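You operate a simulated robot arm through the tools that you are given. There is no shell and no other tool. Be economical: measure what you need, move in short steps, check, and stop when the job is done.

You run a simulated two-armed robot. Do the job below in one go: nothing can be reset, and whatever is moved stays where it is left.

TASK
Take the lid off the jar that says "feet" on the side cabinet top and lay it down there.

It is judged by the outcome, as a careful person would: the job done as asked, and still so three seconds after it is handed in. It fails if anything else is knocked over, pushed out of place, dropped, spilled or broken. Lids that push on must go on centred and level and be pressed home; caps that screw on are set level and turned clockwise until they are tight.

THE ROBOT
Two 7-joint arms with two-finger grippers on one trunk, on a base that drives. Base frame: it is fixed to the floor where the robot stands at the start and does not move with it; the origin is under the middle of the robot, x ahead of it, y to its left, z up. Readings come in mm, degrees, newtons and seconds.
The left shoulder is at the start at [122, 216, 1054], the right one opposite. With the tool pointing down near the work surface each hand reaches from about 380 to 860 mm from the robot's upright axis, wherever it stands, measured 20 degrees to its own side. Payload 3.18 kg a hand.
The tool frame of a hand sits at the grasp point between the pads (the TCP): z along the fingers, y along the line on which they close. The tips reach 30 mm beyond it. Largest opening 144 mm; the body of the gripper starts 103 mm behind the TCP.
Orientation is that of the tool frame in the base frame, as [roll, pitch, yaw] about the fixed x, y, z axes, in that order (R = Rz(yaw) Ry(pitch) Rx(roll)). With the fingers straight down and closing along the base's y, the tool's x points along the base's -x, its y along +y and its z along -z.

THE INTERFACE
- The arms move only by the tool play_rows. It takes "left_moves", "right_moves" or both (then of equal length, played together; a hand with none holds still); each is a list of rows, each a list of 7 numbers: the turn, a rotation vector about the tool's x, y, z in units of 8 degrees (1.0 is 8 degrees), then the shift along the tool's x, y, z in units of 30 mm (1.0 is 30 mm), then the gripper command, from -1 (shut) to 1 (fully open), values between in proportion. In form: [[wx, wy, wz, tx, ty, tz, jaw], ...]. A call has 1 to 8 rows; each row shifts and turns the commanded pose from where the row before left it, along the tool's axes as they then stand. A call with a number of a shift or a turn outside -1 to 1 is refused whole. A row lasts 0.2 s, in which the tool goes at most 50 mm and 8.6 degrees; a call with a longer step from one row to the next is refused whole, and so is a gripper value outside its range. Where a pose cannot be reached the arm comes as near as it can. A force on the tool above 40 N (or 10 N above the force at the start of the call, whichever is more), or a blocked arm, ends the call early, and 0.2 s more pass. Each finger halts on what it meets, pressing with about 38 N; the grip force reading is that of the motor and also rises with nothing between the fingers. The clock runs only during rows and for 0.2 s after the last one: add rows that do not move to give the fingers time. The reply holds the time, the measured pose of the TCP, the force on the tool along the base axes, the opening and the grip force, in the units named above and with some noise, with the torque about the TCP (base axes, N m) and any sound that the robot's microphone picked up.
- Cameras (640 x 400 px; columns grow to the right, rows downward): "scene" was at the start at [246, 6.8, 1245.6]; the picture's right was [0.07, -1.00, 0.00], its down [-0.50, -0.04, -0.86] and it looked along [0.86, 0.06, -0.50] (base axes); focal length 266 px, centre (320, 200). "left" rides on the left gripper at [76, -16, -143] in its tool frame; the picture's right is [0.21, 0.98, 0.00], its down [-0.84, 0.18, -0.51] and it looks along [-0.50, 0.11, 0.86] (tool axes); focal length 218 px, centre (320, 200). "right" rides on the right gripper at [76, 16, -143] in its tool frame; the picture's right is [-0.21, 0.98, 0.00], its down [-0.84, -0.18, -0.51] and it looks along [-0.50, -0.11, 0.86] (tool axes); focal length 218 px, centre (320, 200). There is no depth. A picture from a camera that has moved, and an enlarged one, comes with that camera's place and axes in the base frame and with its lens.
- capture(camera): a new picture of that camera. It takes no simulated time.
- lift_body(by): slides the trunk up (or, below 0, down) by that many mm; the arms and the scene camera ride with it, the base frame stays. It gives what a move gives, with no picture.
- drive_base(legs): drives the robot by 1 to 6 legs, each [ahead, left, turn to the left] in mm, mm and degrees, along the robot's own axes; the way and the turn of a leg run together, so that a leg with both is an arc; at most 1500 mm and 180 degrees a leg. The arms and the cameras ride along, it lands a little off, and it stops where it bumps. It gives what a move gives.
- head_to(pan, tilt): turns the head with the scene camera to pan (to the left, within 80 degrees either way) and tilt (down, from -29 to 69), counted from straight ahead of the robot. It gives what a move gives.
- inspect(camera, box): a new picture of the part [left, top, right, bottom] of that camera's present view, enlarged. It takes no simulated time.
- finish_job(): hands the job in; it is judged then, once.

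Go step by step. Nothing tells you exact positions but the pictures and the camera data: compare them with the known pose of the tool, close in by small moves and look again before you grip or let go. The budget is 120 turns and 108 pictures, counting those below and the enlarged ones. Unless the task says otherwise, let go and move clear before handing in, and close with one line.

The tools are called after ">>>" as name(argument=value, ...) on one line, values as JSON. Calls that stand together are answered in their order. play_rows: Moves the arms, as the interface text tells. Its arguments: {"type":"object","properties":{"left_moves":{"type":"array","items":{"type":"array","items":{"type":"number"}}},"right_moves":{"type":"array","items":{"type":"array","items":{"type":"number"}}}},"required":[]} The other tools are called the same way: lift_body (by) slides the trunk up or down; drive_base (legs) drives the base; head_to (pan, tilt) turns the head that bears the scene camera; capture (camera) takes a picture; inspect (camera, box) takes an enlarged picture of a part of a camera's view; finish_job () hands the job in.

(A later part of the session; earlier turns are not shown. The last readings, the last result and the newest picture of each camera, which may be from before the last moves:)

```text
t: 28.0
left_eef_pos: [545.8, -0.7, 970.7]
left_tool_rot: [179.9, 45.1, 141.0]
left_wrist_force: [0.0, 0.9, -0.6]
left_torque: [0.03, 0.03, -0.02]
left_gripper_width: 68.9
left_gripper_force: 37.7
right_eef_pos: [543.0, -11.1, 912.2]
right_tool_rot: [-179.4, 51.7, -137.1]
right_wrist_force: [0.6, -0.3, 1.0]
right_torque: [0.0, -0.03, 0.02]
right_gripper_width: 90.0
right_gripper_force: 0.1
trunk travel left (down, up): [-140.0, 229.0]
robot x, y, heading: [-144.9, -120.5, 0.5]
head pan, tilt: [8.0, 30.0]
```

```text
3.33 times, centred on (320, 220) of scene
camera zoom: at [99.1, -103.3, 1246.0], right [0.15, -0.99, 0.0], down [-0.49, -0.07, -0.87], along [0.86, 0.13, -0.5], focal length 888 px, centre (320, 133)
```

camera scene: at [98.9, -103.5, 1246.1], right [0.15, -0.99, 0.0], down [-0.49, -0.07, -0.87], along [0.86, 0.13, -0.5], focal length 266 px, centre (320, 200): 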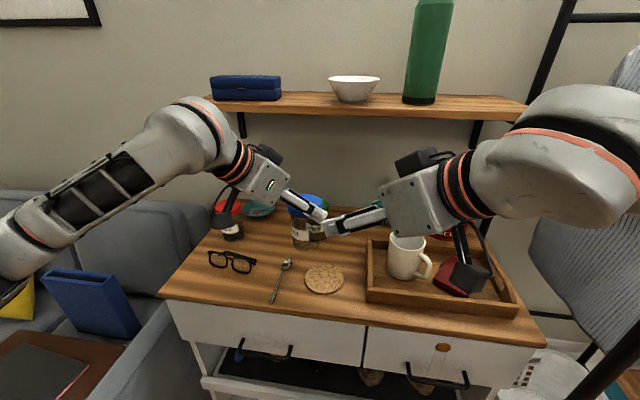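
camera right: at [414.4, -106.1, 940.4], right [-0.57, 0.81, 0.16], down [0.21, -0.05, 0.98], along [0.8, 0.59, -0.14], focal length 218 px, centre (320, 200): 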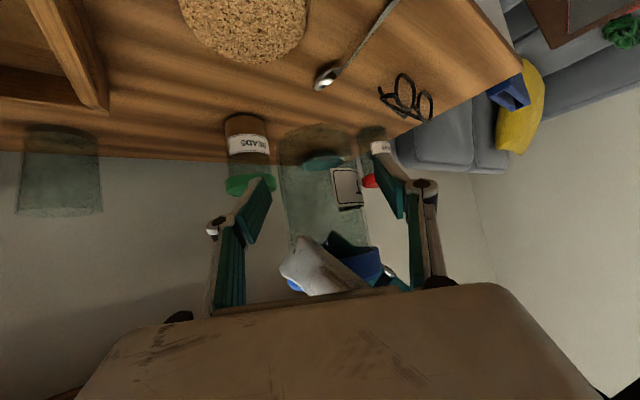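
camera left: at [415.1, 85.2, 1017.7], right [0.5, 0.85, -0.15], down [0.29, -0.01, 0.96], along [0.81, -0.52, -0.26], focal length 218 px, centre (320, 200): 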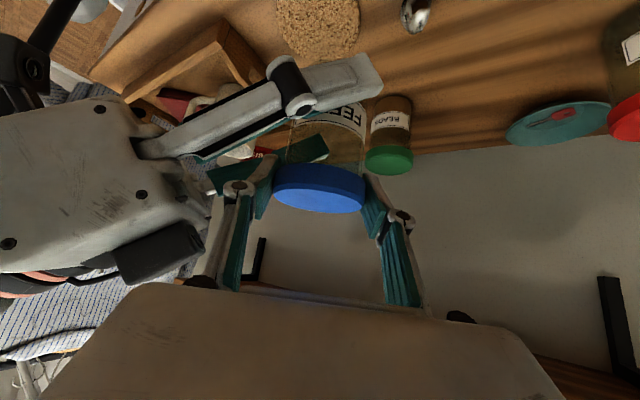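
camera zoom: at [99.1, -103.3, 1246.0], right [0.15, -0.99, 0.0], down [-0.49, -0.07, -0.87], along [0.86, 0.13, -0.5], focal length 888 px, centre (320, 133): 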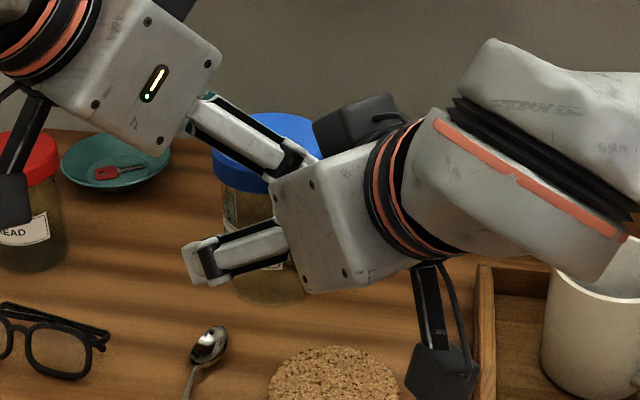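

Fingers are well placed around the jar body, clear of the left hand and jar bottom. I close the right gripper gently.

>>> play_rows(right_moves=[[0, 0, 0, 0, 0, 0, 0.05], [0, 0, 0, 0, 0, 0, -0.05], [0, 0, 0, 0, 0, 0, -0.15], [0, 0, 0, 0, 0, 0, -0.25], [0, 0, 0, 0, 0, 0, -0.35], [0, 0, 0, 0, 0, 0, -0.35]])

>>> capture(camera="right")

```text
t: 29.4
left_eef_pos: [545.1, -0.7, 969.8]
left_tool_rot: [179.9, 45.0, 141.1]
left_wrist_force: [0.7, -0.2, -0.8]
left_torque: [-0.01, -0.04, 0.04]
left_gripper_width: 68.5
left_gripper_force: 37.6
right_eef_pos: [542.1, -12.6, 913.9]
right_tool_rot: [-179.5, 51.9, -137.1]
right_wrist_force: [-1.1, 0.9, -0.2]
right_torque: [-0.03, -0.02, 0.01]
right_gripper_width: 59.8
right_gripper_force: 37.1
trunk travel left (down, up): [-140.0, 229.0]
robot x, y, heading: [-148.9, -118.8, 0.6]
head pan, tilt: [8.0, 30.0]
```

```text
71 pictures are left
camera right: at [414.3, -106.0, 940.4], right [-0.57, 0.81, 0.16], down [0.21, -0.05, 0.98], along [0.8, 0.59, -0.14], focal length 218 px, centre (320, 200)
```

right: 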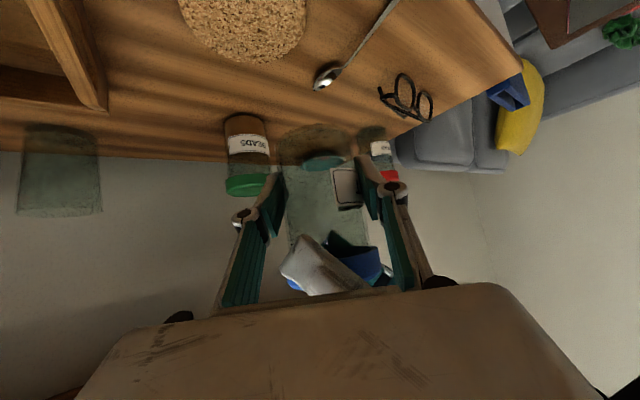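

Right hand holds the body (59.8 mm). I now pull the lid up gently with the left and watch the force.

>>> play_rows(left_moves=[[0, 0, 0, -0.035, 0, -0.035, -0.25], [0, 0, 0, -0.035, 0, -0.035, -0.25], [0, 0, 0, 0, 0, 0, -0.25]])

```text
t: 30.2
left_eef_pos: [543.8, -0.6, 972.0]
left_tool_rot: [179.9, 44.9, 141.0]
left_wrist_force: [2.6, -1.4, -10.2]
left_torque: [0.04, -0.21, 0.15]
left_gripper_width: 68.6
left_gripper_force: 38.1
right_eef_pos: [543.6, -11.1, 914.4]
right_tool_rot: [-179.4, 51.9, -136.9]
right_wrist_force: [-2.8, 2.0, 10.9]
right_torque: [0.02, 0.1, -0.11]
right_gripper_width: 60.0
right_gripper_force: 37.8
trunk travel left (down, up): [-140.0, 229.0]
robot x, y, heading: [-145.7, -118.3, 0.4]
head pan, tilt: [8.0, 30.0]
```

It resists at 10 N. I pull a little more before trying a twist.

>>> play_rows(left_moves=[[0, 0, 0, -0.035, 0, -0.035, -0.25], [0, 0, 0, -0.035, 0, -0.035, -0.25], [0, 0, 0, 0, 0, 0, -0.25]])

```text
t: 31.0
left_eef_pos: [544.9, 2.0, 974.5]
left_tool_rot: [179.9, 44.8, 141.1]
left_wrist_force: [9.6, 1.0, -28.2]
left_torque: [0.15, -0.45, 0.2]
left_gripper_width: 68.8
left_gripper_force: 37.6
right_eef_pos: [542.8, -10.2, 916.1]
right_tool_rot: [-179.5, 52.1, -136.9]
right_wrist_force: [-9.7, -1.0, 26.2]
right_torque: [0.24, -0.21, -0.07]
right_gripper_width: 59.8
right_gripper_force: 38.3
trunk travel left (down, up): [-140.0, 229.0]
robot x, y, heading: [-147.9, -116.3, 0.6]
head pan, tilt: [8.0, 30.0]
```

28 N doesn't move it, so it is probably a screw lid. I ease the pull and try a small counter-clockwise twist about the jar axis.

>>> play_rows(left_moves=[[0, 0, 0, 0.05, 0, 0.05, -0.25], [0, 0, 0, 0.06, 0, 0.06, -0.25], [-0.35, 0, -0.35, 0, -0.02, 0, -0.25], [-0.35, 0, -0.35, 0, -0.02, 0, -0.25], [-0.35, 0, -0.35, 0, -0.02, 0, -0.25], [0, 0, 0, 0, 0, 0, -0.25]])

>>> inspect(camera="scene", box=[240, 160, 400, 280])

```text
t: 32.4
left_eef_pos: [543.2, -1.0, 971.7]
left_tool_rot: [179.8, 45.2, 152.9]
left_wrist_force: [8.4, 1.9, -16.2]
left_torque: [0.08, 0.02, -0.01]
left_gripper_width: 68.7
left_gripper_force: 38.1
right_eef_pos: [541.3, -10.4, 913.5]
right_tool_rot: [-179.5, 51.6, -137.1]
right_wrist_force: [-6.8, -1.9, 15.6]
right_torque: [0.18, -0.46, -0.01]
right_gripper_width: 60.1
right_gripper_force: 38.1
trunk travel left (down, up): [-140.0, 229.0]
robot x, y, heading: [-141.6, -120.0, 0.4]
head pan, tilt: [8.0, 30.0]
```

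```text
3.33 times, centred on (320, 220) of scene
camera zoom: at [99.4, -103.2, 1245.9], right [0.15, -0.99, 0.0], down [-0.49, -0.07, -0.87], along [0.86, 0.13, -0.5], focal length 888 px, centre (320, 133)
```

zoom: 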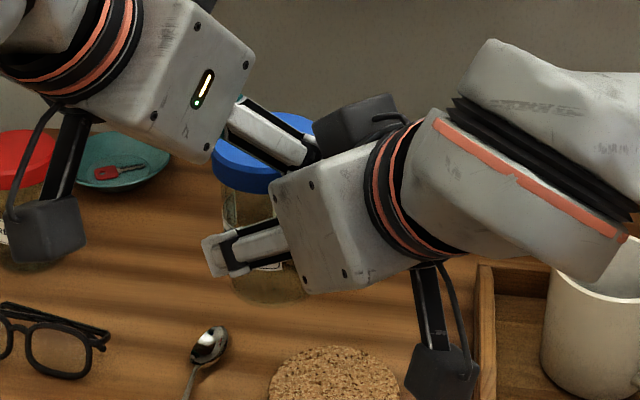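

The lid seems to turn with almost no torque. I release the leftover tension and turn further, watching force and torque.

>>> play_rows(left_moves=[[0, 0, 0, 0.035, 0, 0.035, -0.25], [0, 0, 0, 0.035, 0, 0.035, -0.25], [0, 0, 0, 0, 0, 0, -0.25]])

>>> play_rows(left_moves=[[-0.35, 0, -0.35, 0, -0.02, 0, -0.25], [-0.35, 0, -0.35, 0, -0.02, 0, -0.25]])

>>> inspect(camera="left", box=[180, 60, 440, 240])

```text
t: 33.2
left_eef_pos: [544.3, -0.8, 969.2]
left_tool_rot: [-180.0, 45.4, 152.7]
left_wrist_force: [1.0, -6.6, 0.0]
left_torque: [-0.1, 0.01, -0.06]
left_gripper_width: 68.5
left_gripper_force: 38.2
right_eef_pos: [541.9, -11.1, 910.7]
right_tool_rot: [-179.5, 51.6, -137.3]
right_wrist_force: [-0.2, 6.5, -0.5]
right_torque: [-0.25, -0.08, 0.04]
right_gripper_width: 59.9
right_gripper_force: 38.2
trunk travel left (down, up): [-140.0, 229.0]
robot x, y, heading: [-147.0, -122.9, 0.7]
head pan, tilt: [8.0, 30.0]
```

```text
t: 33.8
left_eef_pos: [543.2, -2.2, 969.2]
left_tool_rot: [-179.9, 45.3, 160.9]
left_wrist_force: [-2.8, -7.4, 5.6]
left_torque: [-0.16, 0.07, -0.05]
left_gripper_width: 68.6
left_gripper_force: 38.4
right_eef_pos: [542.3, -12.7, 910.8]
right_tool_rot: [-179.4, 51.6, -137.1]
right_wrist_force: [2.2, 7.9, -6.0]
right_torque: [-0.35, 0.13, 0.03]
right_gripper_width: 59.7
right_gripper_force: 37.9
trunk travel left (down, up): [-140.0, 229.0]
robot x, y, heading: [-143.3, -119.9, 0.6]
head pan, tilt: [8.0, 30.0]
```

```text
2.22 times, centred on (310, 150) of left
camera zoom: at [392.1, 34.1, 1016.7], right [0.18, 0.97, -0.15], down [0.28, 0.09, 0.96], along [0.94, -0.22, -0.25], focal length 485 px, centre (342, 311)
```

zoom: 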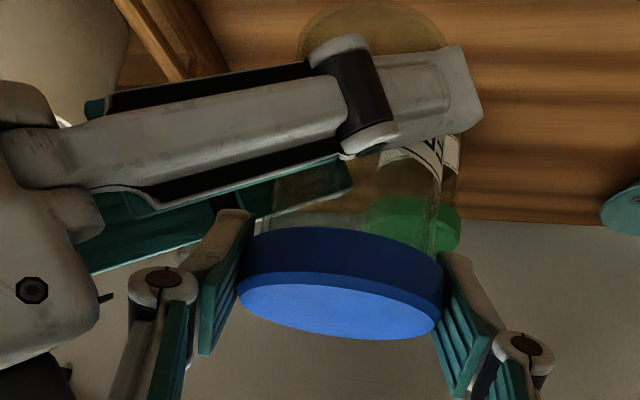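

The lid turns freely but is held axially, so it is a threaded lid. I'll ratchet: open the left jaw slightly, back out, rotate back clockwise, and regrip for another stroke while the right hand holds the jar.

>>> play_rows(left_moves=[[0, 0, 0, -0.02, 0, -0.02, -0.1], [0, 0, 0, 0, 0, 0, 0.0], [0, 0, 0, 0, 0, 0, 0.11], [0, 0, 0, 0, 0, 0, 0.11]])

>>> capture(camera="left")

>>> inspect(camera="scene", box=[240, 160, 400, 280])

```text
t: 34.8
left_eef_pos: [543.5, -1.1, 969.5]
left_tool_rot: [180.0, 45.1, 160.8]
left_wrist_force: [-0.4, 0.5, 0.1]
left_torque: [-0.01, 0.02, -0.02]
left_gripper_width: 79.9
left_gripper_force: 0.1
right_eef_pos: [541.3, -10.8, 913.7]
right_tool_rot: [-179.5, 51.8, -137.1]
right_wrist_force: [0.2, -0.5, -1.1]
right_torque: [0.02, -0.01, -0.01]
right_gripper_width: 59.5
right_gripper_force: 38.1
trunk travel left (down, up): [-140.0, 229.0]
robot x, y, heading: [-146.7, -120.4, 0.7]
head pan, tilt: [8.0, 30.0]
```

```text
68 pictures are left
camera left: at [392.5, 34.7, 1016.7], right [0.18, 0.97, -0.15], down [0.28, 0.09, 0.96], along [0.94, -0.21, -0.26], focal length 218 px, centre (320, 200)
```

left: 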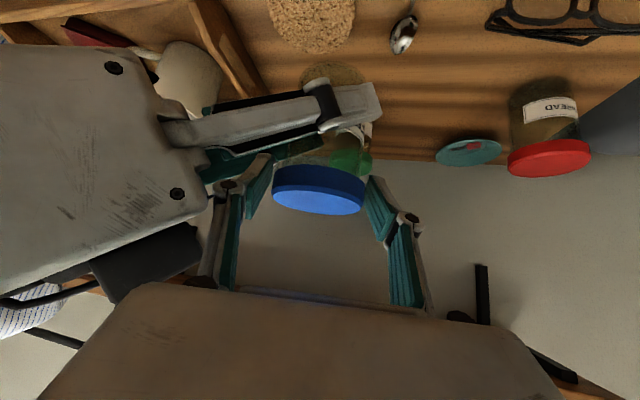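

```text
3.33 times, centred on (320, 220) of scene
camera zoom: at [99.3, -103.3, 1245.9], right [0.15, -0.99, 0.0], down [-0.49, -0.07, -0.87], along [0.86, 0.13, -0.5], focal length 888 px, centre (320, 133)
```

zoom: 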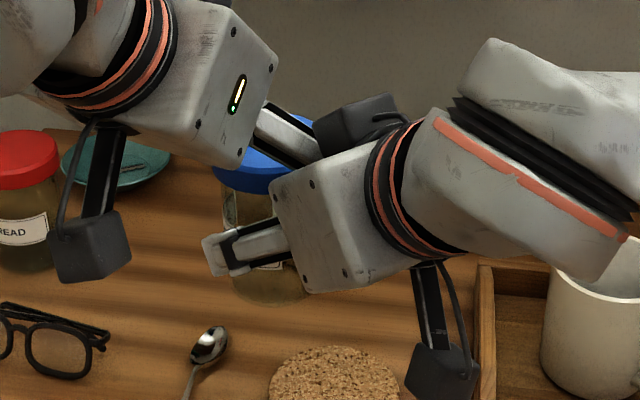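

Now the left hand is free and the jar is in the air held by the right, so I can regrip the lid from straight above and turn with large strokes. First I retreat and rise clear.

>>> play_rows(left_moves=[[0, 0, 0, 0, 0, -0.5, 0.11], [0, 0, 0, 0, 0, -0.7, 0.11], [0, 0, 0, 0, 0, -0.8, 0.2], [0, 0, 0, -0.6, 0, -0.6, 0.3], [0, 0, 0, -0.6, 0, -0.6, 0.3], [0, 0, 0, -0.6, 0, -0.6, 0.3], [0, 0, 0, -0.6, 0, -0.6, 0.3], [0, 0, 0, 0, 0, 0, 0.3]])

>>> play_rows(left_moves=[[0, 0.94, 0, 0, 0, 0, 0.3], [0, 0.94, 0, 0, 0, 0, 0.3], [0, 0.94, 0, 0, 0, 0, 0.3], [0, 0.94, 0, 0, 0, 0, 0.3], [0, 0.94, 0, 0, 0, 0, 0.3], [0, 0.94, 0, 0, 0, 0, 0.3], [0, 0, 0, 0, 0, 0, 0.3]])

>>> capture(camera="left")

>>> capture(camera="scene")

```text
t: 36.6
left_eef_pos: [501.7, 13.5, 1114.3]
left_tool_rot: [179.9, 45.2, 160.8]
left_wrist_force: [-0.2, -0.1, 0.2]
left_torque: [0.03, -0.01, -0.01]
left_gripper_width: 93.6
left_gripper_force: 0.0
right_eef_pos: [542.9, -11.6, 912.1]
right_tool_rot: [-179.5, 51.7, -137.2]
right_wrist_force: [-0.2, 1.4, -0.9]
right_torque: [0.0, 0.03, 0.0]
right_gripper_width: 59.8
right_gripper_force: 37.9
trunk travel left (down, up): [-140.0, 229.0]
robot x, y, heading: [-144.3, -118.1, 0.6]
head pan, tilt: [8.0, 30.0]
```

```text
t: 38.2
left_eef_pos: [502.3, 12.6, 1113.4]
left_tool_rot: [179.9, 3.8, 160.9]
left_wrist_force: [-0.1, -0.6, -0.4]
left_torque: [0.04, -0.01, 0.0]
left_gripper_width: 93.6
left_gripper_force: 0.0
left hand out of reach, approached as far as the arm can: row 6
right_eef_pos: [542.3, -12.0, 913.3]
right_tool_rot: [-179.4, 51.8, -137.1]
right_wrist_force: [-0.5, -0.5, -0.3]
right_torque: [0.01, 0.04, 0.02]
right_gripper_width: 59.7
right_gripper_force: 38.1
trunk travel left (down, up): [-140.0, 229.0]
robot x, y, heading: [-147.7, -117.6, 0.5]
head pan, tilt: [8.0, 30.0]
```

```text
66 pictures are left
camera left: at [417.0, 26.1, 1252.7], right [0.12, 0.99, -0.01], down [0.82, -0.1, 0.56], along [0.56, -0.08, -0.83], focal length 218 px, centre (320, 200)
```

left: 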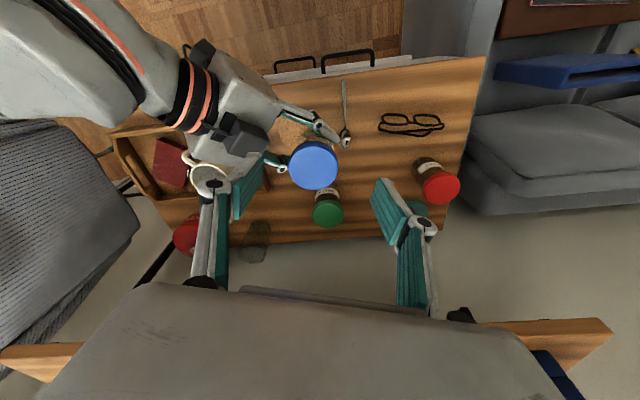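

```text
65 pictures are left
camera scene: at [99.3, -103.5, 1245.9], right [0.15, -0.99, 0.0], down [-0.49, -0.07, -0.87], along [0.86, 0.13, -0.5], focal length 266 px, centre (320, 200)
```

scene: 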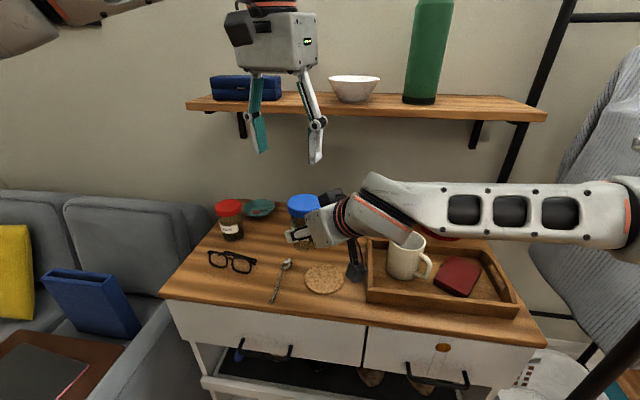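

The lid is seen from above at (549.5, −3). I move over it, level the tool, and start down.

>>> play_rows(left_moves=[[0, 0.24, 0, -0.8, 0, 0, 0.3], [0, 0.24, 0, -0.87, 0, 0, 0.3], [0, 0, 0, 0, 0, 0.9, 0.3], [0, 0, 0, 0, 0, 0.9, 0.3], [0, 0, 0, 0, 0, 0, 0.3]])

>>> capture(camera="left")

>>> inspect(camera="scene", box=[220, 100, 400, 260])

```text
t: 39.4
left_eef_pos: [564.2, -0.8, 1061.0]
left_tool_rot: [180.0, 0.1, 160.9]
left_wrist_force: [0.5, 0.0, 0.4]
left_torque: [-0.01, -0.04, 0.0]
left_gripper_width: 93.6
left_gripper_force: 0.0
left hand out of reach, approached as far as the arm can: row 1, 2
right_eef_pos: [542.4, -11.1, 913.2]
right_tool_rot: [-179.4, 51.7, -137.0]
right_wrist_force: [0.8, 0.5, -1.7]
right_torque: [0.0, 0.01, 0.02]
right_gripper_width: 59.8
right_gripper_force: 38.0
trunk travel left (down, up): [-140.0, 229.0]
robot x, y, heading: [-146.0, -117.4, 0.5]
head pan, tilt: [8.0, 30.0]
```

```text
64 pictures are left
camera left: at [487.0, 9.0, 1204.4], right [0.12, 0.99, 0.0], down [0.85, -0.11, 0.51], along [0.5, -0.06, -0.86], focal length 218 px, centre (320, 200)
```

left: 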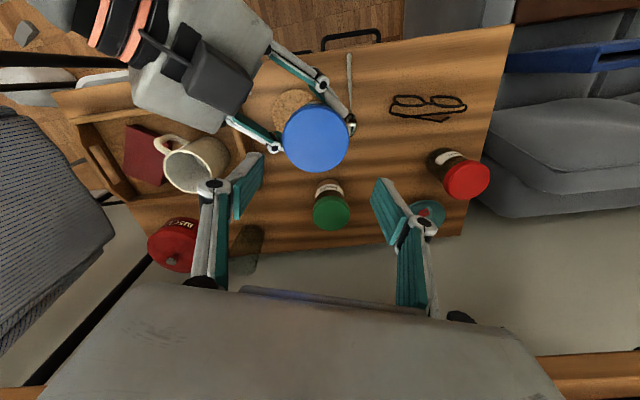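

```text
2.50 times, centred on (310, 180) of scene
camera zoom: at [98.8, -103.1, 1246.2], right [0.15, -0.99, 0.0], down [-0.49, -0.07, -0.87], along [0.86, 0.13, -0.5], focal length 666 px, centre (345, 250)
```

zoom: 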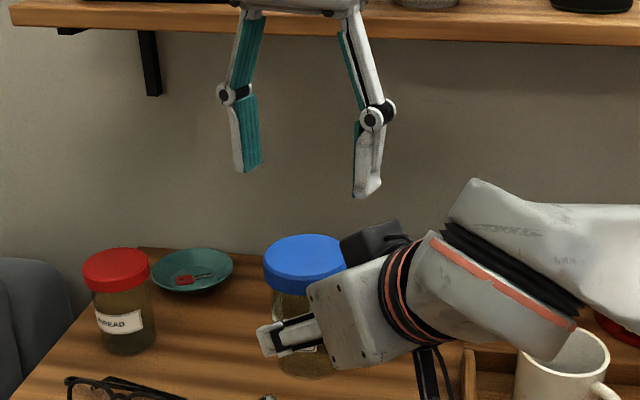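

I centre over the lid and pre-rotate the left hand so the fingers avoid the sensor block on the right hand.

>>> play_rows(left_moves=[[0, 0, 0, 0.48, -0.24, 0, 0.2], [0, 0, -1, 0, 0, 0, 0.2], [0, 0, -1, 0, 0, 0, 0.2], [0, 0, -1, 0, 0, 0, 0.2], [0, 0, 0, 0, 0, 0.7, 0.2], [0, 0, 0, 0, 0, 0, 0.2]])

>>> capture(camera="left")

>>> inspect(camera="scene", box=[220, 100, 400, 260])

```text
t: 40.8
left_eef_pos: [547.7, -4.9, 1039.4]
left_tool_rot: [180.0, 0.0, -175.1]
left_wrist_force: [-0.7, 0.5, 0.6]
left_torque: [0.02, -0.02, 0.03]
left_gripper_width: 86.6
left_gripper_force: 0.0
right_eef_pos: [542.3, -11.3, 913.8]
right_tool_rot: [-179.4, 51.9, -137.1]
right_wrist_force: [-0.1, -0.1, -0.4]
right_torque: [-0.01, -0.02, 0.0]
right_gripper_width: 59.8
right_gripper_force: 38.4
trunk travel left (down, up): [-140.0, 229.0]
robot x, y, heading: [-146.6, -119.7, 0.7]
head pan, tilt: [8.0, 30.0]
```

```text
62 pictures are left
camera left: at [473.6, -27.0, 1183.0], right [-0.29, 0.96, 0.0], down [0.82, 0.25, 0.51], along [0.49, 0.15, -0.86], focal length 218 px, centre (320, 200)
```

left: 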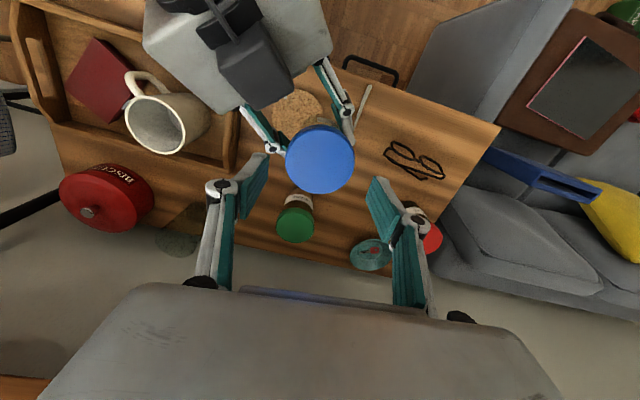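

```text
2.50 times, centred on (310, 180) of scene
camera zoom: at [98.7, -103.4, 1246.1], right [0.15, -0.99, 0.0], down [-0.49, -0.07, -0.87], along [0.86, 0.13, -0.5], focal length 666 px, centre (345, 250)
```

zoom: 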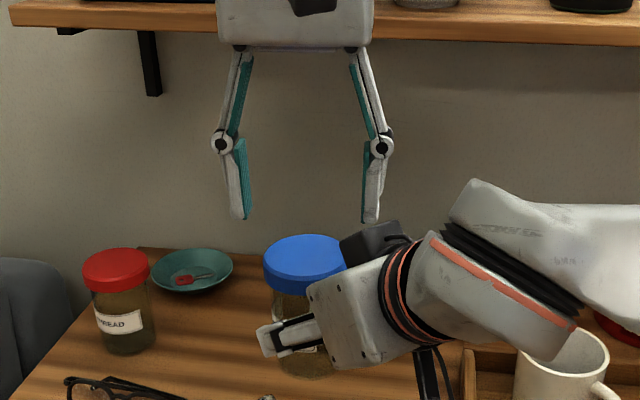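

Well centred. I descend so the fingertips straddle the lid's rim but stay above the right fingers.

>>> play_rows(left_moves=[[0, 0, 0, 0, 0, 0.7, 0.2], [0, 0, 0, 0, 0, 0.6, 0.2], [0, 0, 0, 0, 0, 0.3, 0.2], [0, 0, 0, 0, 0, 0, 0.2]])

>>> capture(camera="left")

>>> inspect(camera="scene", box=[260, 150, 360, 250])

```text
t: 41.8
left_eef_pos: [547.0, -3.6, 991.3]
left_tool_rot: [179.8, 0.1, -175.1]
left_wrist_force: [0.4, -0.1, -0.2]
left_torque: [-0.01, -0.07, 0.0]
left_gripper_width: 86.4
left_gripper_force: 0.0
right_eef_pos: [542.0, -12.1, 912.6]
right_tool_rot: [-179.6, 51.7, -137.1]
right_wrist_force: [0.0, 0.4, -0.8]
right_torque: [-0.03, 0.04, -0.02]
right_gripper_width: 60.0
right_gripper_force: 38.1
trunk travel left (down, up): [-140.0, 229.0]
robot x, y, heading: [-144.3, -117.7, 0.4]
head pan, tilt: [8.0, 30.0]
```

```text
60 pictures are left
camera left: at [472.9, -26.1, 1134.4], right [-0.29, 0.96, 0.0], down [0.82, 0.25, 0.51], along [0.49, 0.15, -0.86], focal length 218 px, centre (320, 200)
```

left: 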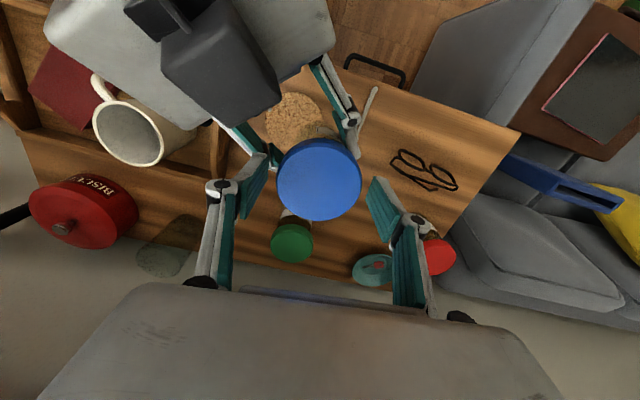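

```text
4.00 times, centred on (310, 200) of scene
camera zoom: at [99.1, -103.3, 1246.0], right [0.15, -0.99, 0.0], down [-0.49, -0.07, -0.87], along [0.86, 0.13, -0.5], focal length 1066 px, centre (360, 200)
```

zoom: 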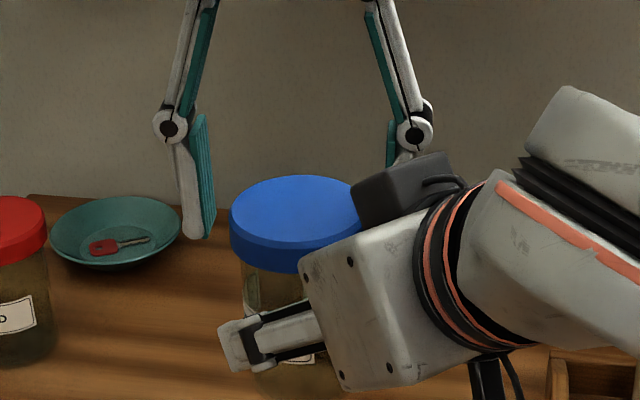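

The tips overlap the lid rim. I lower 4 mm more and close.

>>> play_rows(left_moves=[[0, 0, 0, 0, 0, 0.14, 0.2], [0, 0, 0, 0, 0, 0, 0.1], [0, 0, 0, 0, 0, 0, 0.0], [0, 0, 0, 0, 0, 0, -0.1], [0, 0, 0, 0, 0, 0, -0.2], [0, 0, 0, 0, 0, 0, -0.2]])

>>> inspect(camera="scene", box=[260, 150, 360, 250])

```text
t: 43.2
left_eef_pos: [546.0, -5.1, 988.0]
left_tool_rot: [-180.0, 0.0, -175.1]
left_wrist_force: [-0.2, -2.7, 0.7]
left_torque: [-0.14, 0.0, -0.02]
left_gripper_width: 69.5
left_gripper_force: 37.5
right_eef_pos: [542.0, -11.5, 913.4]
right_tool_rot: [-179.5, 51.8, -137.1]
right_wrist_force: [0.3, 3.1, -1.7]
right_torque: [-0.06, 0.03, 0.01]
right_gripper_width: 59.7
right_gripper_force: 38.3
trunk travel left (down, up): [-140.0, 229.0]
robot x, y, heading: [-145.4, -118.9, 0.5]
head pan, tilt: [8.0, 30.0]
```

```text
4.00 times, centred on (310, 200) of scene
camera zoom: at [99.3, -103.3, 1245.9], right [0.15, -0.99, 0.0], down [-0.49, -0.07, -0.87], along [0.86, 0.13, -0.5], focal length 1066 px, centre (360, 200)
```

zoom: 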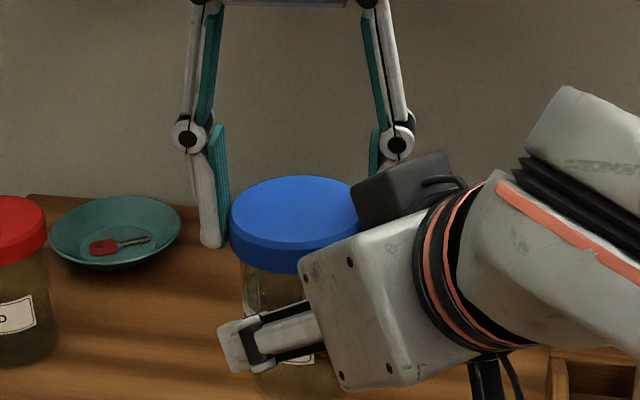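

Gripped well from above. Now I turn counter-clockwise ~50° and watch the forces.

>>> play_rows(left_moves=[[0, 0, -0.8, 0, 0, 0, -0.2], [0, 0, -0.8, 0, 0, 0, -0.2], [0, 0, -0.8, 0, 0, 0, -0.2], [0, 0, -0.8, 0, 0, 0, -0.2], [0, 0, -0.8, 0, 0, 0, -0.2], [0, 0, -0.8, 0, 0, 0, -0.2], [0, 0, -0.8, 0, 0, 0, -0.2], [0, 0, -0.8, 0, 0, 0, -0.2]])

>>> capture(camera="left")

```text
t: 45.0
left_eef_pos: [546.3, -5.2, 986.9]
left_tool_rot: [-180.0, 0.0, -123.9]
left_wrist_force: [5.4, -16.4, 11.1]
left_torque: [-0.49, 0.13, -0.06]
left_gripper_width: 69.4
left_gripper_force: 37.7
right_eef_pos: [541.3, -10.1, 912.7]
right_tool_rot: [-179.6, 51.7, -137.0]
right_wrist_force: [-4.3, 17.2, -12.3]
right_torque: [-0.78, -0.47, 0.16]
right_gripper_width: 59.8
right_gripper_force: 38.2
trunk travel left (down, up): [-140.0, 229.0]
robot x, y, heading: [-150.5, -116.3, 0.3]
head pan, tilt: [8.0, 30.0]
```

```text
57 pictures are left
camera left: at [518.2, -76.2, 1130.8], right [-0.93, 0.37, 0.0], down [0.32, 0.8, 0.51], along [0.19, 0.47, -0.86], focal length 218 px, centre (320, 200)
```

left: 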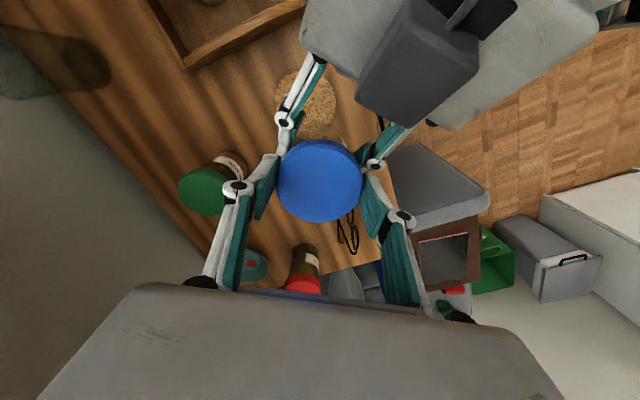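

The lid is being pushed upward — it is unscrewing. I relieve the side and vertical load by small shifts and check.

>>> play_rows(left_moves=[[0, 0, 0, 0.05, -0.06, -0.07, -0.2], [0, 0, 0, 0, 0, 0, -0.2]])

>>> inspect(camera="left", box=[220, 90, 420, 240])

>>> inspect(camera="scene", box=[260, 150, 360, 250])

```text
t: 45.6
left_eef_pos: [547.1, -5.7, 987.1]
left_tool_rot: [179.9, 0.2, -123.9]
left_wrist_force: [6.4, -11.7, 5.4]
left_torque: [-0.43, -0.27, -0.08]
left_gripper_width: 69.4
left_gripper_force: 38.1
right_eef_pos: [542.0, -10.7, 912.9]
right_tool_rot: [-179.5, 51.8, -137.1]
right_wrist_force: [-6.0, 11.4, -6.3]
right_torque: [-0.4, -0.18, 0.16]
right_gripper_width: 59.8
right_gripper_force: 38.0
trunk travel left (down, up): [-140.0, 229.0]
robot x, y, heading: [-146.5, -117.9, 0.4]
head pan, tilt: [8.0, 30.0]
```

```text
2.67 times, centred on (320, 165) of left
camera zoom: at [519.4, -77.4, 1131.6], right [-0.93, 0.37, 0.0], down [0.32, 0.8, 0.51], along [0.19, 0.47, -0.86], focal length 582 px, centre (320, 293)
```

zoom: 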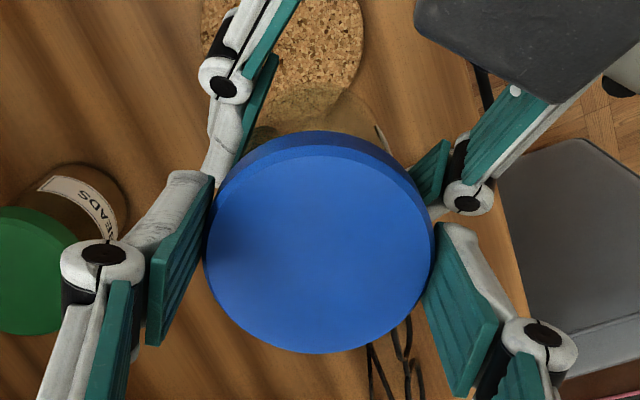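

```text
4.00 times, centred on (310, 200) of scene
camera zoom: at [99.3, -103.2, 1245.9], right [0.15, -0.99, 0.0], down [-0.49, -0.07, -0.87], along [0.86, 0.13, -0.5], focal length 1066 px, centre (360, 200)
```

zoom: 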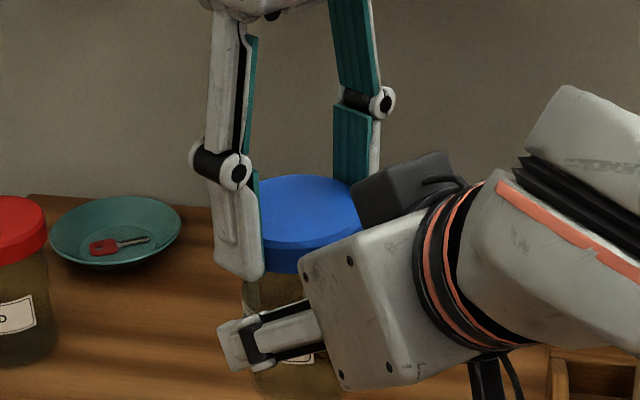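

Geometry is fine. I ratchet: open slightly, rotate back 48°, regrip, and turn again.

>>> play_rows(left_moves=[[0, 0, 0, 0.035, -0.065, 0, 0.0], [0, 0, 0, 0, 0, 0, 0.14], [0, 0, 1, 0, 0, 0, 0.14], [0, 0, 1, 0, 0, 0, 0.14], [0, 0, 1, 0, 0, 0, 0.14], [0, 0, 1, 0, 0, 0, 0.14], [0, 0, 1, 0, 0, 0, 0.14], [0, 0, 1, 0, 0, 0, 0.14]])

>>> capture(camera="left")

```text
t: 47.4
left_eef_pos: [546.5, -7.6, 989.1]
left_tool_rot: [180.0, -0.1, -172.1]
left_wrist_force: [-0.7, 0.2, 0.6]
left_torque: [0.03, -0.05, 0.0]
left_gripper_width: 82.0
left_gripper_force: 0.1
right_eef_pos: [541.6, -11.2, 912.2]
right_tool_rot: [-179.6, 51.7, -137.0]
right_wrist_force: [-1.1, 0.9, -0.7]
right_torque: [0.0, 0.04, -0.02]
right_gripper_width: 59.9
right_gripper_force: 37.6
trunk travel left (down, up): [-140.0, 229.0]
robot x, y, heading: [-146.2, -124.6, 0.8]
head pan, tilt: [8.0, 30.0]
```

```text
54 pictures are left
camera left: at [475.2, -33.4, 1132.4], right [-0.34, 0.94, 0.0], down [0.81, 0.29, 0.51], along [0.48, 0.17, -0.86], focal length 218 px, centre (320, 200)
```

left: 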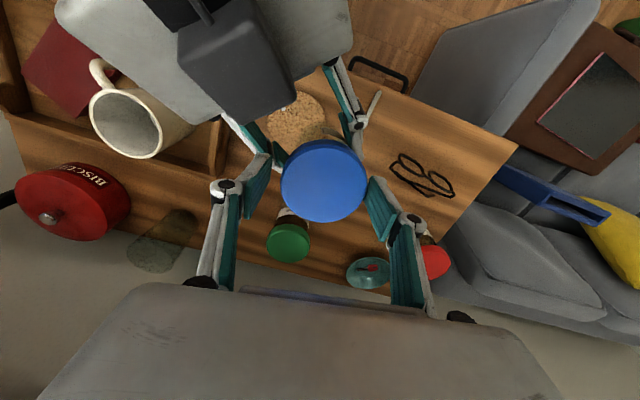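

Close and stroke again.

>>> play_rows(left_moves=[[0, 0, 0, 0, 0.06, 0, 0.0], [0, 0, 0, 0, 0, 0, -0.2], [0, 0, -1, 0, 0, 0, -0.2], [0, 0, -1, 0, 0, 0, -0.2], [0, 0, -1, 0, 0, 0, -0.2], [0, 0, -1, 0, 0, 0, -0.2], [0, 0, -1, 0, 0, 0, -0.2], [0, 0, -1, 0, 0, -0.03, -0.2]])

>>> play_rows(left_moves=[[0, 0, 0, 0, 0, -0.1, -0.2], [0, 0, 0, 0, 0, 0, -0.2]])

```text
t: 49.2
left_eef_pos: [549.1, -7.6, 990.3]
left_tool_rot: [179.9, 0.1, -123.8]
left_wrist_force: [-9.6, 8.8, 6.2]
left_torque: [0.38, 0.74, 0.0]
left_gripper_width: 66.8
left_gripper_force: 38.2
right_eef_pos: [543.6, -11.4, 912.9]
right_tool_rot: [-179.5, 51.8, -137.2]
right_wrist_force: [9.8, -8.3, -6.9]
right_torque: [0.22, -0.03, -0.11]
right_gripper_width: 60.0
right_gripper_force: 38.1
trunk travel left (down, up): [-140.0, 229.0]
robot x, y, heading: [-146.9, -114.2, 0.7]
head pan, tilt: [8.0, 30.0]
```

```text
t: 49.8
left_eef_pos: [549.0, -6.8, 992.2]
left_tool_rot: [179.9, 0.0, -123.8]
left_wrist_force: [-8.4, 8.4, -4.5]
left_torque: [0.37, 0.28, 0.06]
left_gripper_width: 66.7
left_gripper_force: 38.1
right_eef_pos: [544.3, -10.1, 913.2]
right_tool_rot: [-179.5, 52.0, -137.2]
right_wrist_force: [9.1, -9.7, 3.8]
right_torque: [0.33, 0.42, -0.11]
right_gripper_width: 59.7
right_gripper_force: 38.4
trunk travel left (down, up): [-140.0, 229.0]
robot x, y, heading: [-144.1, -119.6, 1.1]
head pan, tilt: [8.0, 30.0]
```

The jaw reading dropped to 66.7 mm, maybe on the bevel or off-centre. I look.

>>> inspect(camera="scene", box=[260, 150, 360, 250])

>>> inspect(camera="left", box=[220, 90, 420, 240])

```text
4.00 times, centred on (310, 200) of scene
camera zoom: at [99.4, -103.3, 1245.9], right [0.15, -0.99, 0.0], down [-0.49, -0.07, -0.87], along [0.86, 0.13, -0.5], focal length 1066 px, centre (360, 200)
```

zoom: 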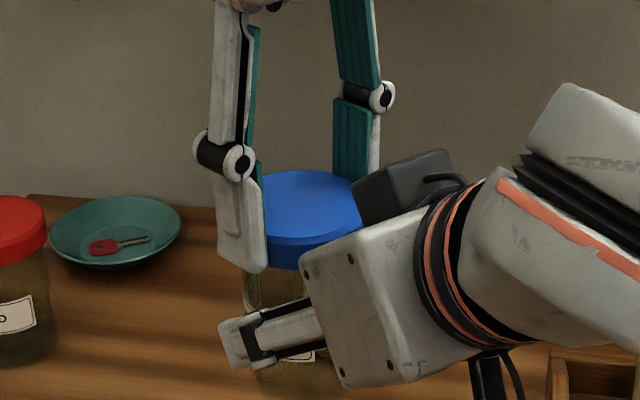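

```text
2.67 times, centred on (320, 165) of left
camera zoom: at [520.4, -78.1, 1135.3], right [-0.93, 0.37, 0.0], down [0.32, 0.8, 0.51], along [0.19, 0.47, -0.86], focal length 582 px, centre (320, 293)
```

zoom: 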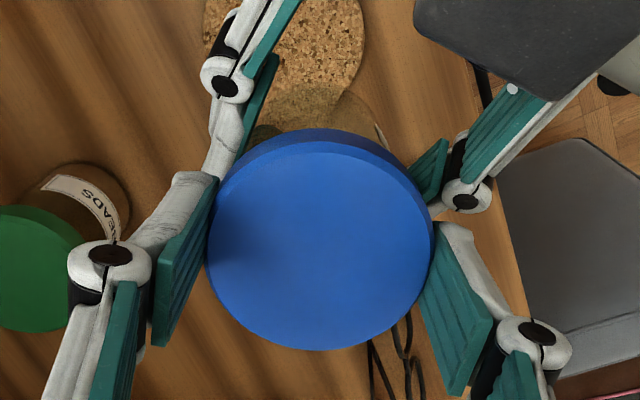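

The lid appears ~2 mm higher. I test with a further small pull.

>>> play_rows(left_moves=[[0, 0, 0, 0, 0, -0.08, -0.2], [0, 0, 0, 0, 0, -0.05, -0.2], [0, 0, 0, 0, 0, 0, -0.2]])

```text
t: 50.6
left_eef_pos: [549.7, -5.7, 994.3]
left_tool_rot: [179.7, 0.0, -123.9]
left_wrist_force: [-4.7, 9.6, -25.1]
left_torque: [0.64, 0.43, 0.04]
left_gripper_width: 66.8
left_gripper_force: 37.5
right_eef_pos: [543.0, -11.1, 915.4]
right_tool_rot: [-179.3, 52.2, -136.9]
right_wrist_force: [5.4, -10.2, 24.5]
right_torque: [0.25, -0.17, -0.14]
right_gripper_width: 59.6
right_gripper_force: 38.4
trunk travel left (down, up): [-140.0, 229.0]
robot x, y, heading: [-145.5, -120.7, 0.5]
head pan, tilt: [8.0, 30.0]
```

Still threaded. I relax the pull, ratchet back and take another stroke with a slightly lower bite.

>>> play_rows(left_moves=[[0, 0, 0, 0, 0, 0.15, -0.1], [0, 0, 0, 0, 0, 0.05, 0.14], [0, 0, 1, 0, 0, 0, 0.14], [0, 0, 1, 0, 0, 0, 0.14], [0, 0, 1, 0, 0, 0, 0.14], [0, 0, 1, 0, 0, 0, 0.14], [0, 0, 1, 0, 0, 0, 0.14], [0, 0, 1, 0, 0, 0, 0.14]])

>>> capture(camera="left")

>>> inspect(camera="scene", box=[260, 150, 360, 250])

```text
t: 52.4
left_eef_pos: [549.2, -6.6, 990.2]
left_tool_rot: [-180.0, 0.1, -172.1]
left_wrist_force: [0.5, 0.9, 0.3]
left_torque: [-0.01, 0.0, 0.01]
left_gripper_width: 82.2
left_gripper_force: 0.1
right_eef_pos: [542.7, -11.1, 913.6]
right_tool_rot: [-179.4, 51.8, -137.0]
right_wrist_force: [-0.2, -0.8, -0.9]
right_torque: [-0.03, 0.03, -0.01]
right_gripper_width: 59.7
right_gripper_force: 37.7
trunk travel left (down, up): [-140.0, 229.0]
robot x, y, heading: [-146.5, -116.6, 0.3]
head pan, tilt: [8.0, 30.0]
```

```text
51 pictures are left
camera left: at [476.9, -32.3, 1133.9], right [-0.34, 0.94, 0.0], down [0.81, 0.29, 0.51], along [0.48, 0.17, -0.86], focal length 218 px, centre (320, 200)
```

left: 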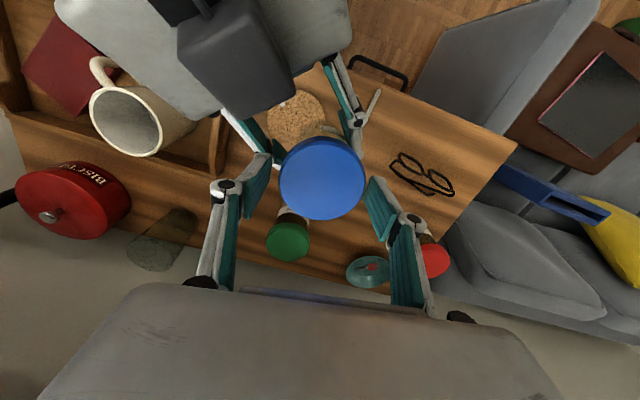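

```text
4.00 times, centred on (310, 200) of scene
camera zoom: at [99.4, -103.3, 1245.8], right [0.15, -0.99, 0.0], down [-0.49, -0.07, -0.87], along [0.86, 0.13, -0.5], focal length 1066 px, centre (360, 200)
```

zoom: 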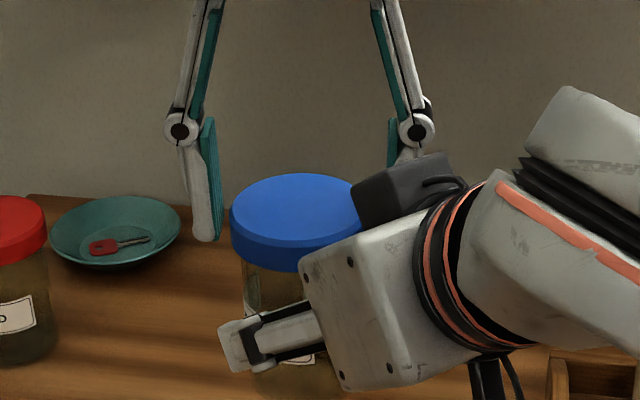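

Lid up about 1.5 mm and free of tilt. Continue: grip, stroke 48°, then open and return.

>>> play_rows(left_moves=[[0, 0, 0, 0, 0, 0.1, 0.0], [0, 0, 0, 0, 0, 0, -0.2], [0, 0, -1, 0, 0, 0, -0.2], [0, 0, -1, 0, 0, 0, -0.2], [0, 0, -1, 0, 0, 0, -0.2], [0, 0, -1, 0, 0, 0, -0.2], [0, 0, -1, 0, 0, -0.01, -0.2], [0, 0, -1, 0, 0, -0.01, -0.2]])

>>> play_rows(left_moves=[[0, 0, 0, 0, 0, 0, 0.0], [0, 0, 0, 0, 0, 0, 0.14], [0, 0, 1, 0, 0, 0, 0.14], [0, 0, 1, 0, 0, 0, 0.14], [0, 0, 1, 0, 0, 0, 0.14], [0, 0, 1, 0, 0, 0, 0.14], [0, 0, 1, 0, 0, 0, 0.14], [0, 0, 1, 0, 0, 0, 0.14]])

>>> inspect(camera="scene", box=[260, 150, 360, 250])

```text
t: 54.2
left_eef_pos: [548.6, -5.9, 988.5]
left_tool_rot: [-180.0, 0.1, -123.7]
left_wrist_force: [3.0, 10.2, 2.7]
left_torque: [0.39, 0.0, -0.05]
left_gripper_width: 66.3
left_gripper_force: 38.0
right_eef_pos: [543.1, -12.7, 913.1]
right_tool_rot: [-179.6, 51.6, -137.2]
right_wrist_force: [-2.7, -10.1, -4.1]
right_torque: [0.34, -0.21, 0.0]
right_gripper_width: 59.8
right_gripper_force: 37.9
trunk travel left (down, up): [-140.0, 229.0]
robot x, y, heading: [-142.4, -120.8, 0.5]
head pan, tilt: [8.0, 30.0]
```

```text
t: 56.0
left_eef_pos: [548.0, -6.0, 986.8]
left_tool_rot: [179.8, 0.0, -172.1]
left_wrist_force: [0.4, 0.4, -0.5]
left_torque: [0.01, 0.02, 0.02]
left_gripper_width: 82.0
left_gripper_force: 0.1
right_eef_pos: [541.1, -11.9, 912.1]
right_tool_rot: [-179.5, 51.8, -137.1]
right_wrist_force: [0.1, -0.2, -1.0]
right_torque: [-0.03, 0.0, -0.03]
right_gripper_width: 59.8
right_gripper_force: 38.4
trunk travel left (down, up): [-140.0, 229.0]
robot x, y, heading: [-145.3, -119.0, 0.3]
head pan, tilt: [8.0, 30.0]
```

```text
4.00 times, centred on (310, 200) of scene
camera zoom: at [99.4, -103.2, 1245.8], right [0.15, -0.99, 0.0], down [-0.49, -0.07, -0.87], along [0.86, 0.13, -0.5], focal length 1066 px, centre (360, 200)
```

zoom: 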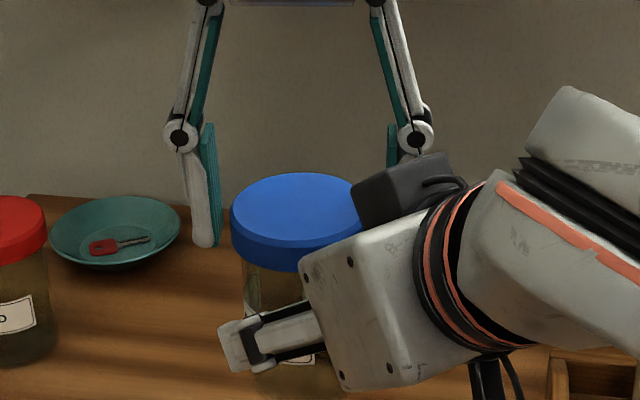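

Continue with another two strokes.

>>> play_rows(left_moves=[[0, 0, 0, 0, 0, 0, 0.0], [0, 0, 0, 0, 0, 0, -0.2], [0, 0, -1, 0, 0, 0, -0.2], [0, 0, -1, 0, 0, 0, -0.2], [0, 0, -1, 0, 0, 0, -0.2], [0, 0, -1, 0, 0, 0, -0.2], [0, 0, -1, 0, 0, -0.01, -0.2], [0, 0, -1, 0, 0, -0.01, -0.2]])

>>> play_rows(left_moves=[[0, 0, 0, 0, 0, 0, 0.0], [0, 0, 0, 0, 0, 0, 0.14], [0, 0, 1, 0, 0, 0, 0.14], [0, 0, 1, 0, 0, 0, 0.14], [0, 0, 1, 0, 0, 0, 0.14], [0, 0, 1, 0, 0, 0, 0.14], [0, 0, 1, 0, 0, 0, 0.14], [0, 0, 1, 0, 0, 0, 0.14]])

>>> play_rows(left_moves=[[0, 0, 0, 0, 0, 0, 0.0], [0, 0, 0, 0, 0, 0, -0.2], [0, 0, -1, 0, 0, 0, -0.2], [0, 0, -1, 0, 0, 0, -0.2], [0, 0, -1, 0, 0, 0, -0.2], [0, 0, -1, 0, 0, 0, -0.2], [0, 0, -1, 0, 0, -0.01, -0.2], [0, 0, -1, 0, 0, -0.01, -0.2]])

>>> inspect(camera="scene", box=[260, 150, 360, 250])

```text
t: 57.8
left_eef_pos: [548.5, -7.4, 989.1]
left_tool_rot: [-180.0, 0.0, -123.8]
left_wrist_force: [0.1, 1.0, -0.7]
left_torque: [0.03, 0.02, -0.04]
left_gripper_width: 67.3
left_gripper_force: 37.9
right_eef_pos: [541.5, -10.5, 913.1]
right_tool_rot: [-179.5, 51.8, -136.9]
right_wrist_force: [0.3, 0.4, -1.4]
right_torque: [-0.01, 0.0, 0.02]
right_gripper_width: 59.8
right_gripper_force: 38.0
trunk travel left (down, up): [-140.0, 229.0]
robot x, y, heading: [-148.4, -119.3, 0.5]
head pan, tilt: [8.0, 30.0]
```

```text
t: 59.6
left_eef_pos: [547.0, -7.0, 987.8]
left_tool_rot: [180.0, -0.1, -172.2]
left_wrist_force: [0.1, -0.3, 0.1]
left_torque: [0.0, 0.04, 0.01]
left_gripper_width: 81.9
left_gripper_force: 0.2
right_eef_pos: [542.5, -12.8, 913.8]
right_tool_rot: [-179.5, 51.8, -137.1]
right_wrist_force: [-0.6, -1.0, -1.0]
right_torque: [0.01, 0.0, 0.0]
right_gripper_width: 59.5
right_gripper_force: 37.9
trunk travel left (down, up): [-140.0, 229.0]
robot x, y, heading: [-146.4, -120.7, 0.7]
head pan, tilt: [8.0, 30.0]
```

```text
t: 61.4
left_eef_pos: [547.0, -6.1, 987.5]
left_tool_rot: [179.9, 0.1, -123.8]
left_wrist_force: [-0.8, -0.1, 0.5]
left_torque: [0.02, -0.03, -0.01]
left_gripper_width: 68.2
left_gripper_force: 37.9
right_eef_pos: [542.9, -10.9, 911.5]
right_tool_rot: [-179.4, 51.7, -137.2]
right_wrist_force: [1.1, -1.4, -1.1]
right_torque: [0.02, 0.01, 0.03]
right_gripper_width: 59.7
right_gripper_force: 38.1
trunk travel left (down, up): [-140.0, 229.0]
robot x, y, heading: [-149.0, -116.8, 0.9]
head pan, tilt: [8.0, 30.0]
```

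```text
4.00 times, centred on (310, 200) of scene
camera zoom: at [99.2, -103.2, 1245.9], right [0.15, -0.99, 0.0], down [-0.49, -0.07, -0.87], along [0.86, 0.13, -0.5], focal length 1066 px, centre (360, 200)
```

zoom: 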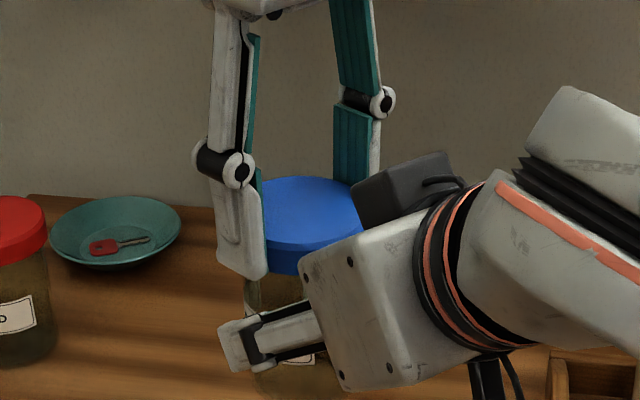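

All side loads vanished, so the lid may be free. I lift slowly.

>>> play_rows(left_moves=[[0, 0, 0, 0, 0, -0.1, -0.25], [0, 0, 0, 0, 0, -0.1, -0.25], [0, 0, 0, 0, 0, -0.1, -0.25], [0, 0, 0, 0, 0, -0.1, -0.25], [0, 0, 0, 0, 0, 0, -0.25]])

>>> inspect(camera="scene", box=[260, 150, 360, 250])

```text
t: 62.6
left_eef_pos: [548.3, -7.0, 1001.0]
left_tool_rot: [-180.0, 0.0, -124.0]
left_wrist_force: [0.6, -0.2, -0.9]
left_torque: [-0.02, -0.02, -0.03]
left_gripper_width: 67.7
left_gripper_force: 38.0
right_eef_pos: [541.9, -12.0, 912.9]
right_tool_rot: [-179.5, 51.8, -137.1]
right_wrist_force: [-0.1, 0.3, -0.7]
right_torque: [-0.01, 0.03, 0.02]
right_gripper_width: 59.5
right_gripper_force: 37.9
trunk travel left (down, up): [-140.0, 229.0]
robot x, y, heading: [-147.0, -117.4, 0.4]
head pan, tilt: [8.0, 30.0]
```

```text
4.00 times, centred on (310, 200) of scene
camera zoom: at [99.4, -103.3, 1245.9], right [0.15, -0.99, 0.0], down [-0.49, -0.07, -0.87], along [0.86, 0.13, -0.5], focal length 1066 px, centre (360, 200)
```

zoom: 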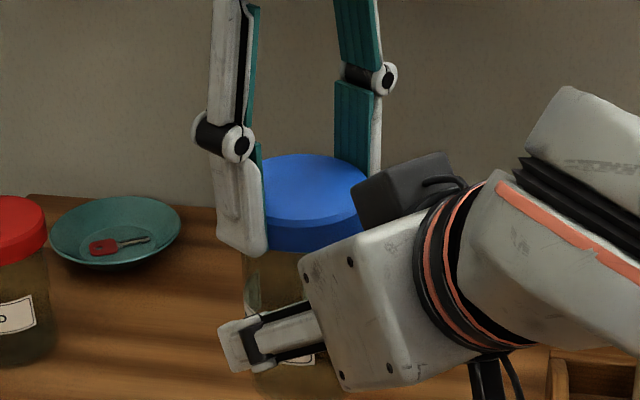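

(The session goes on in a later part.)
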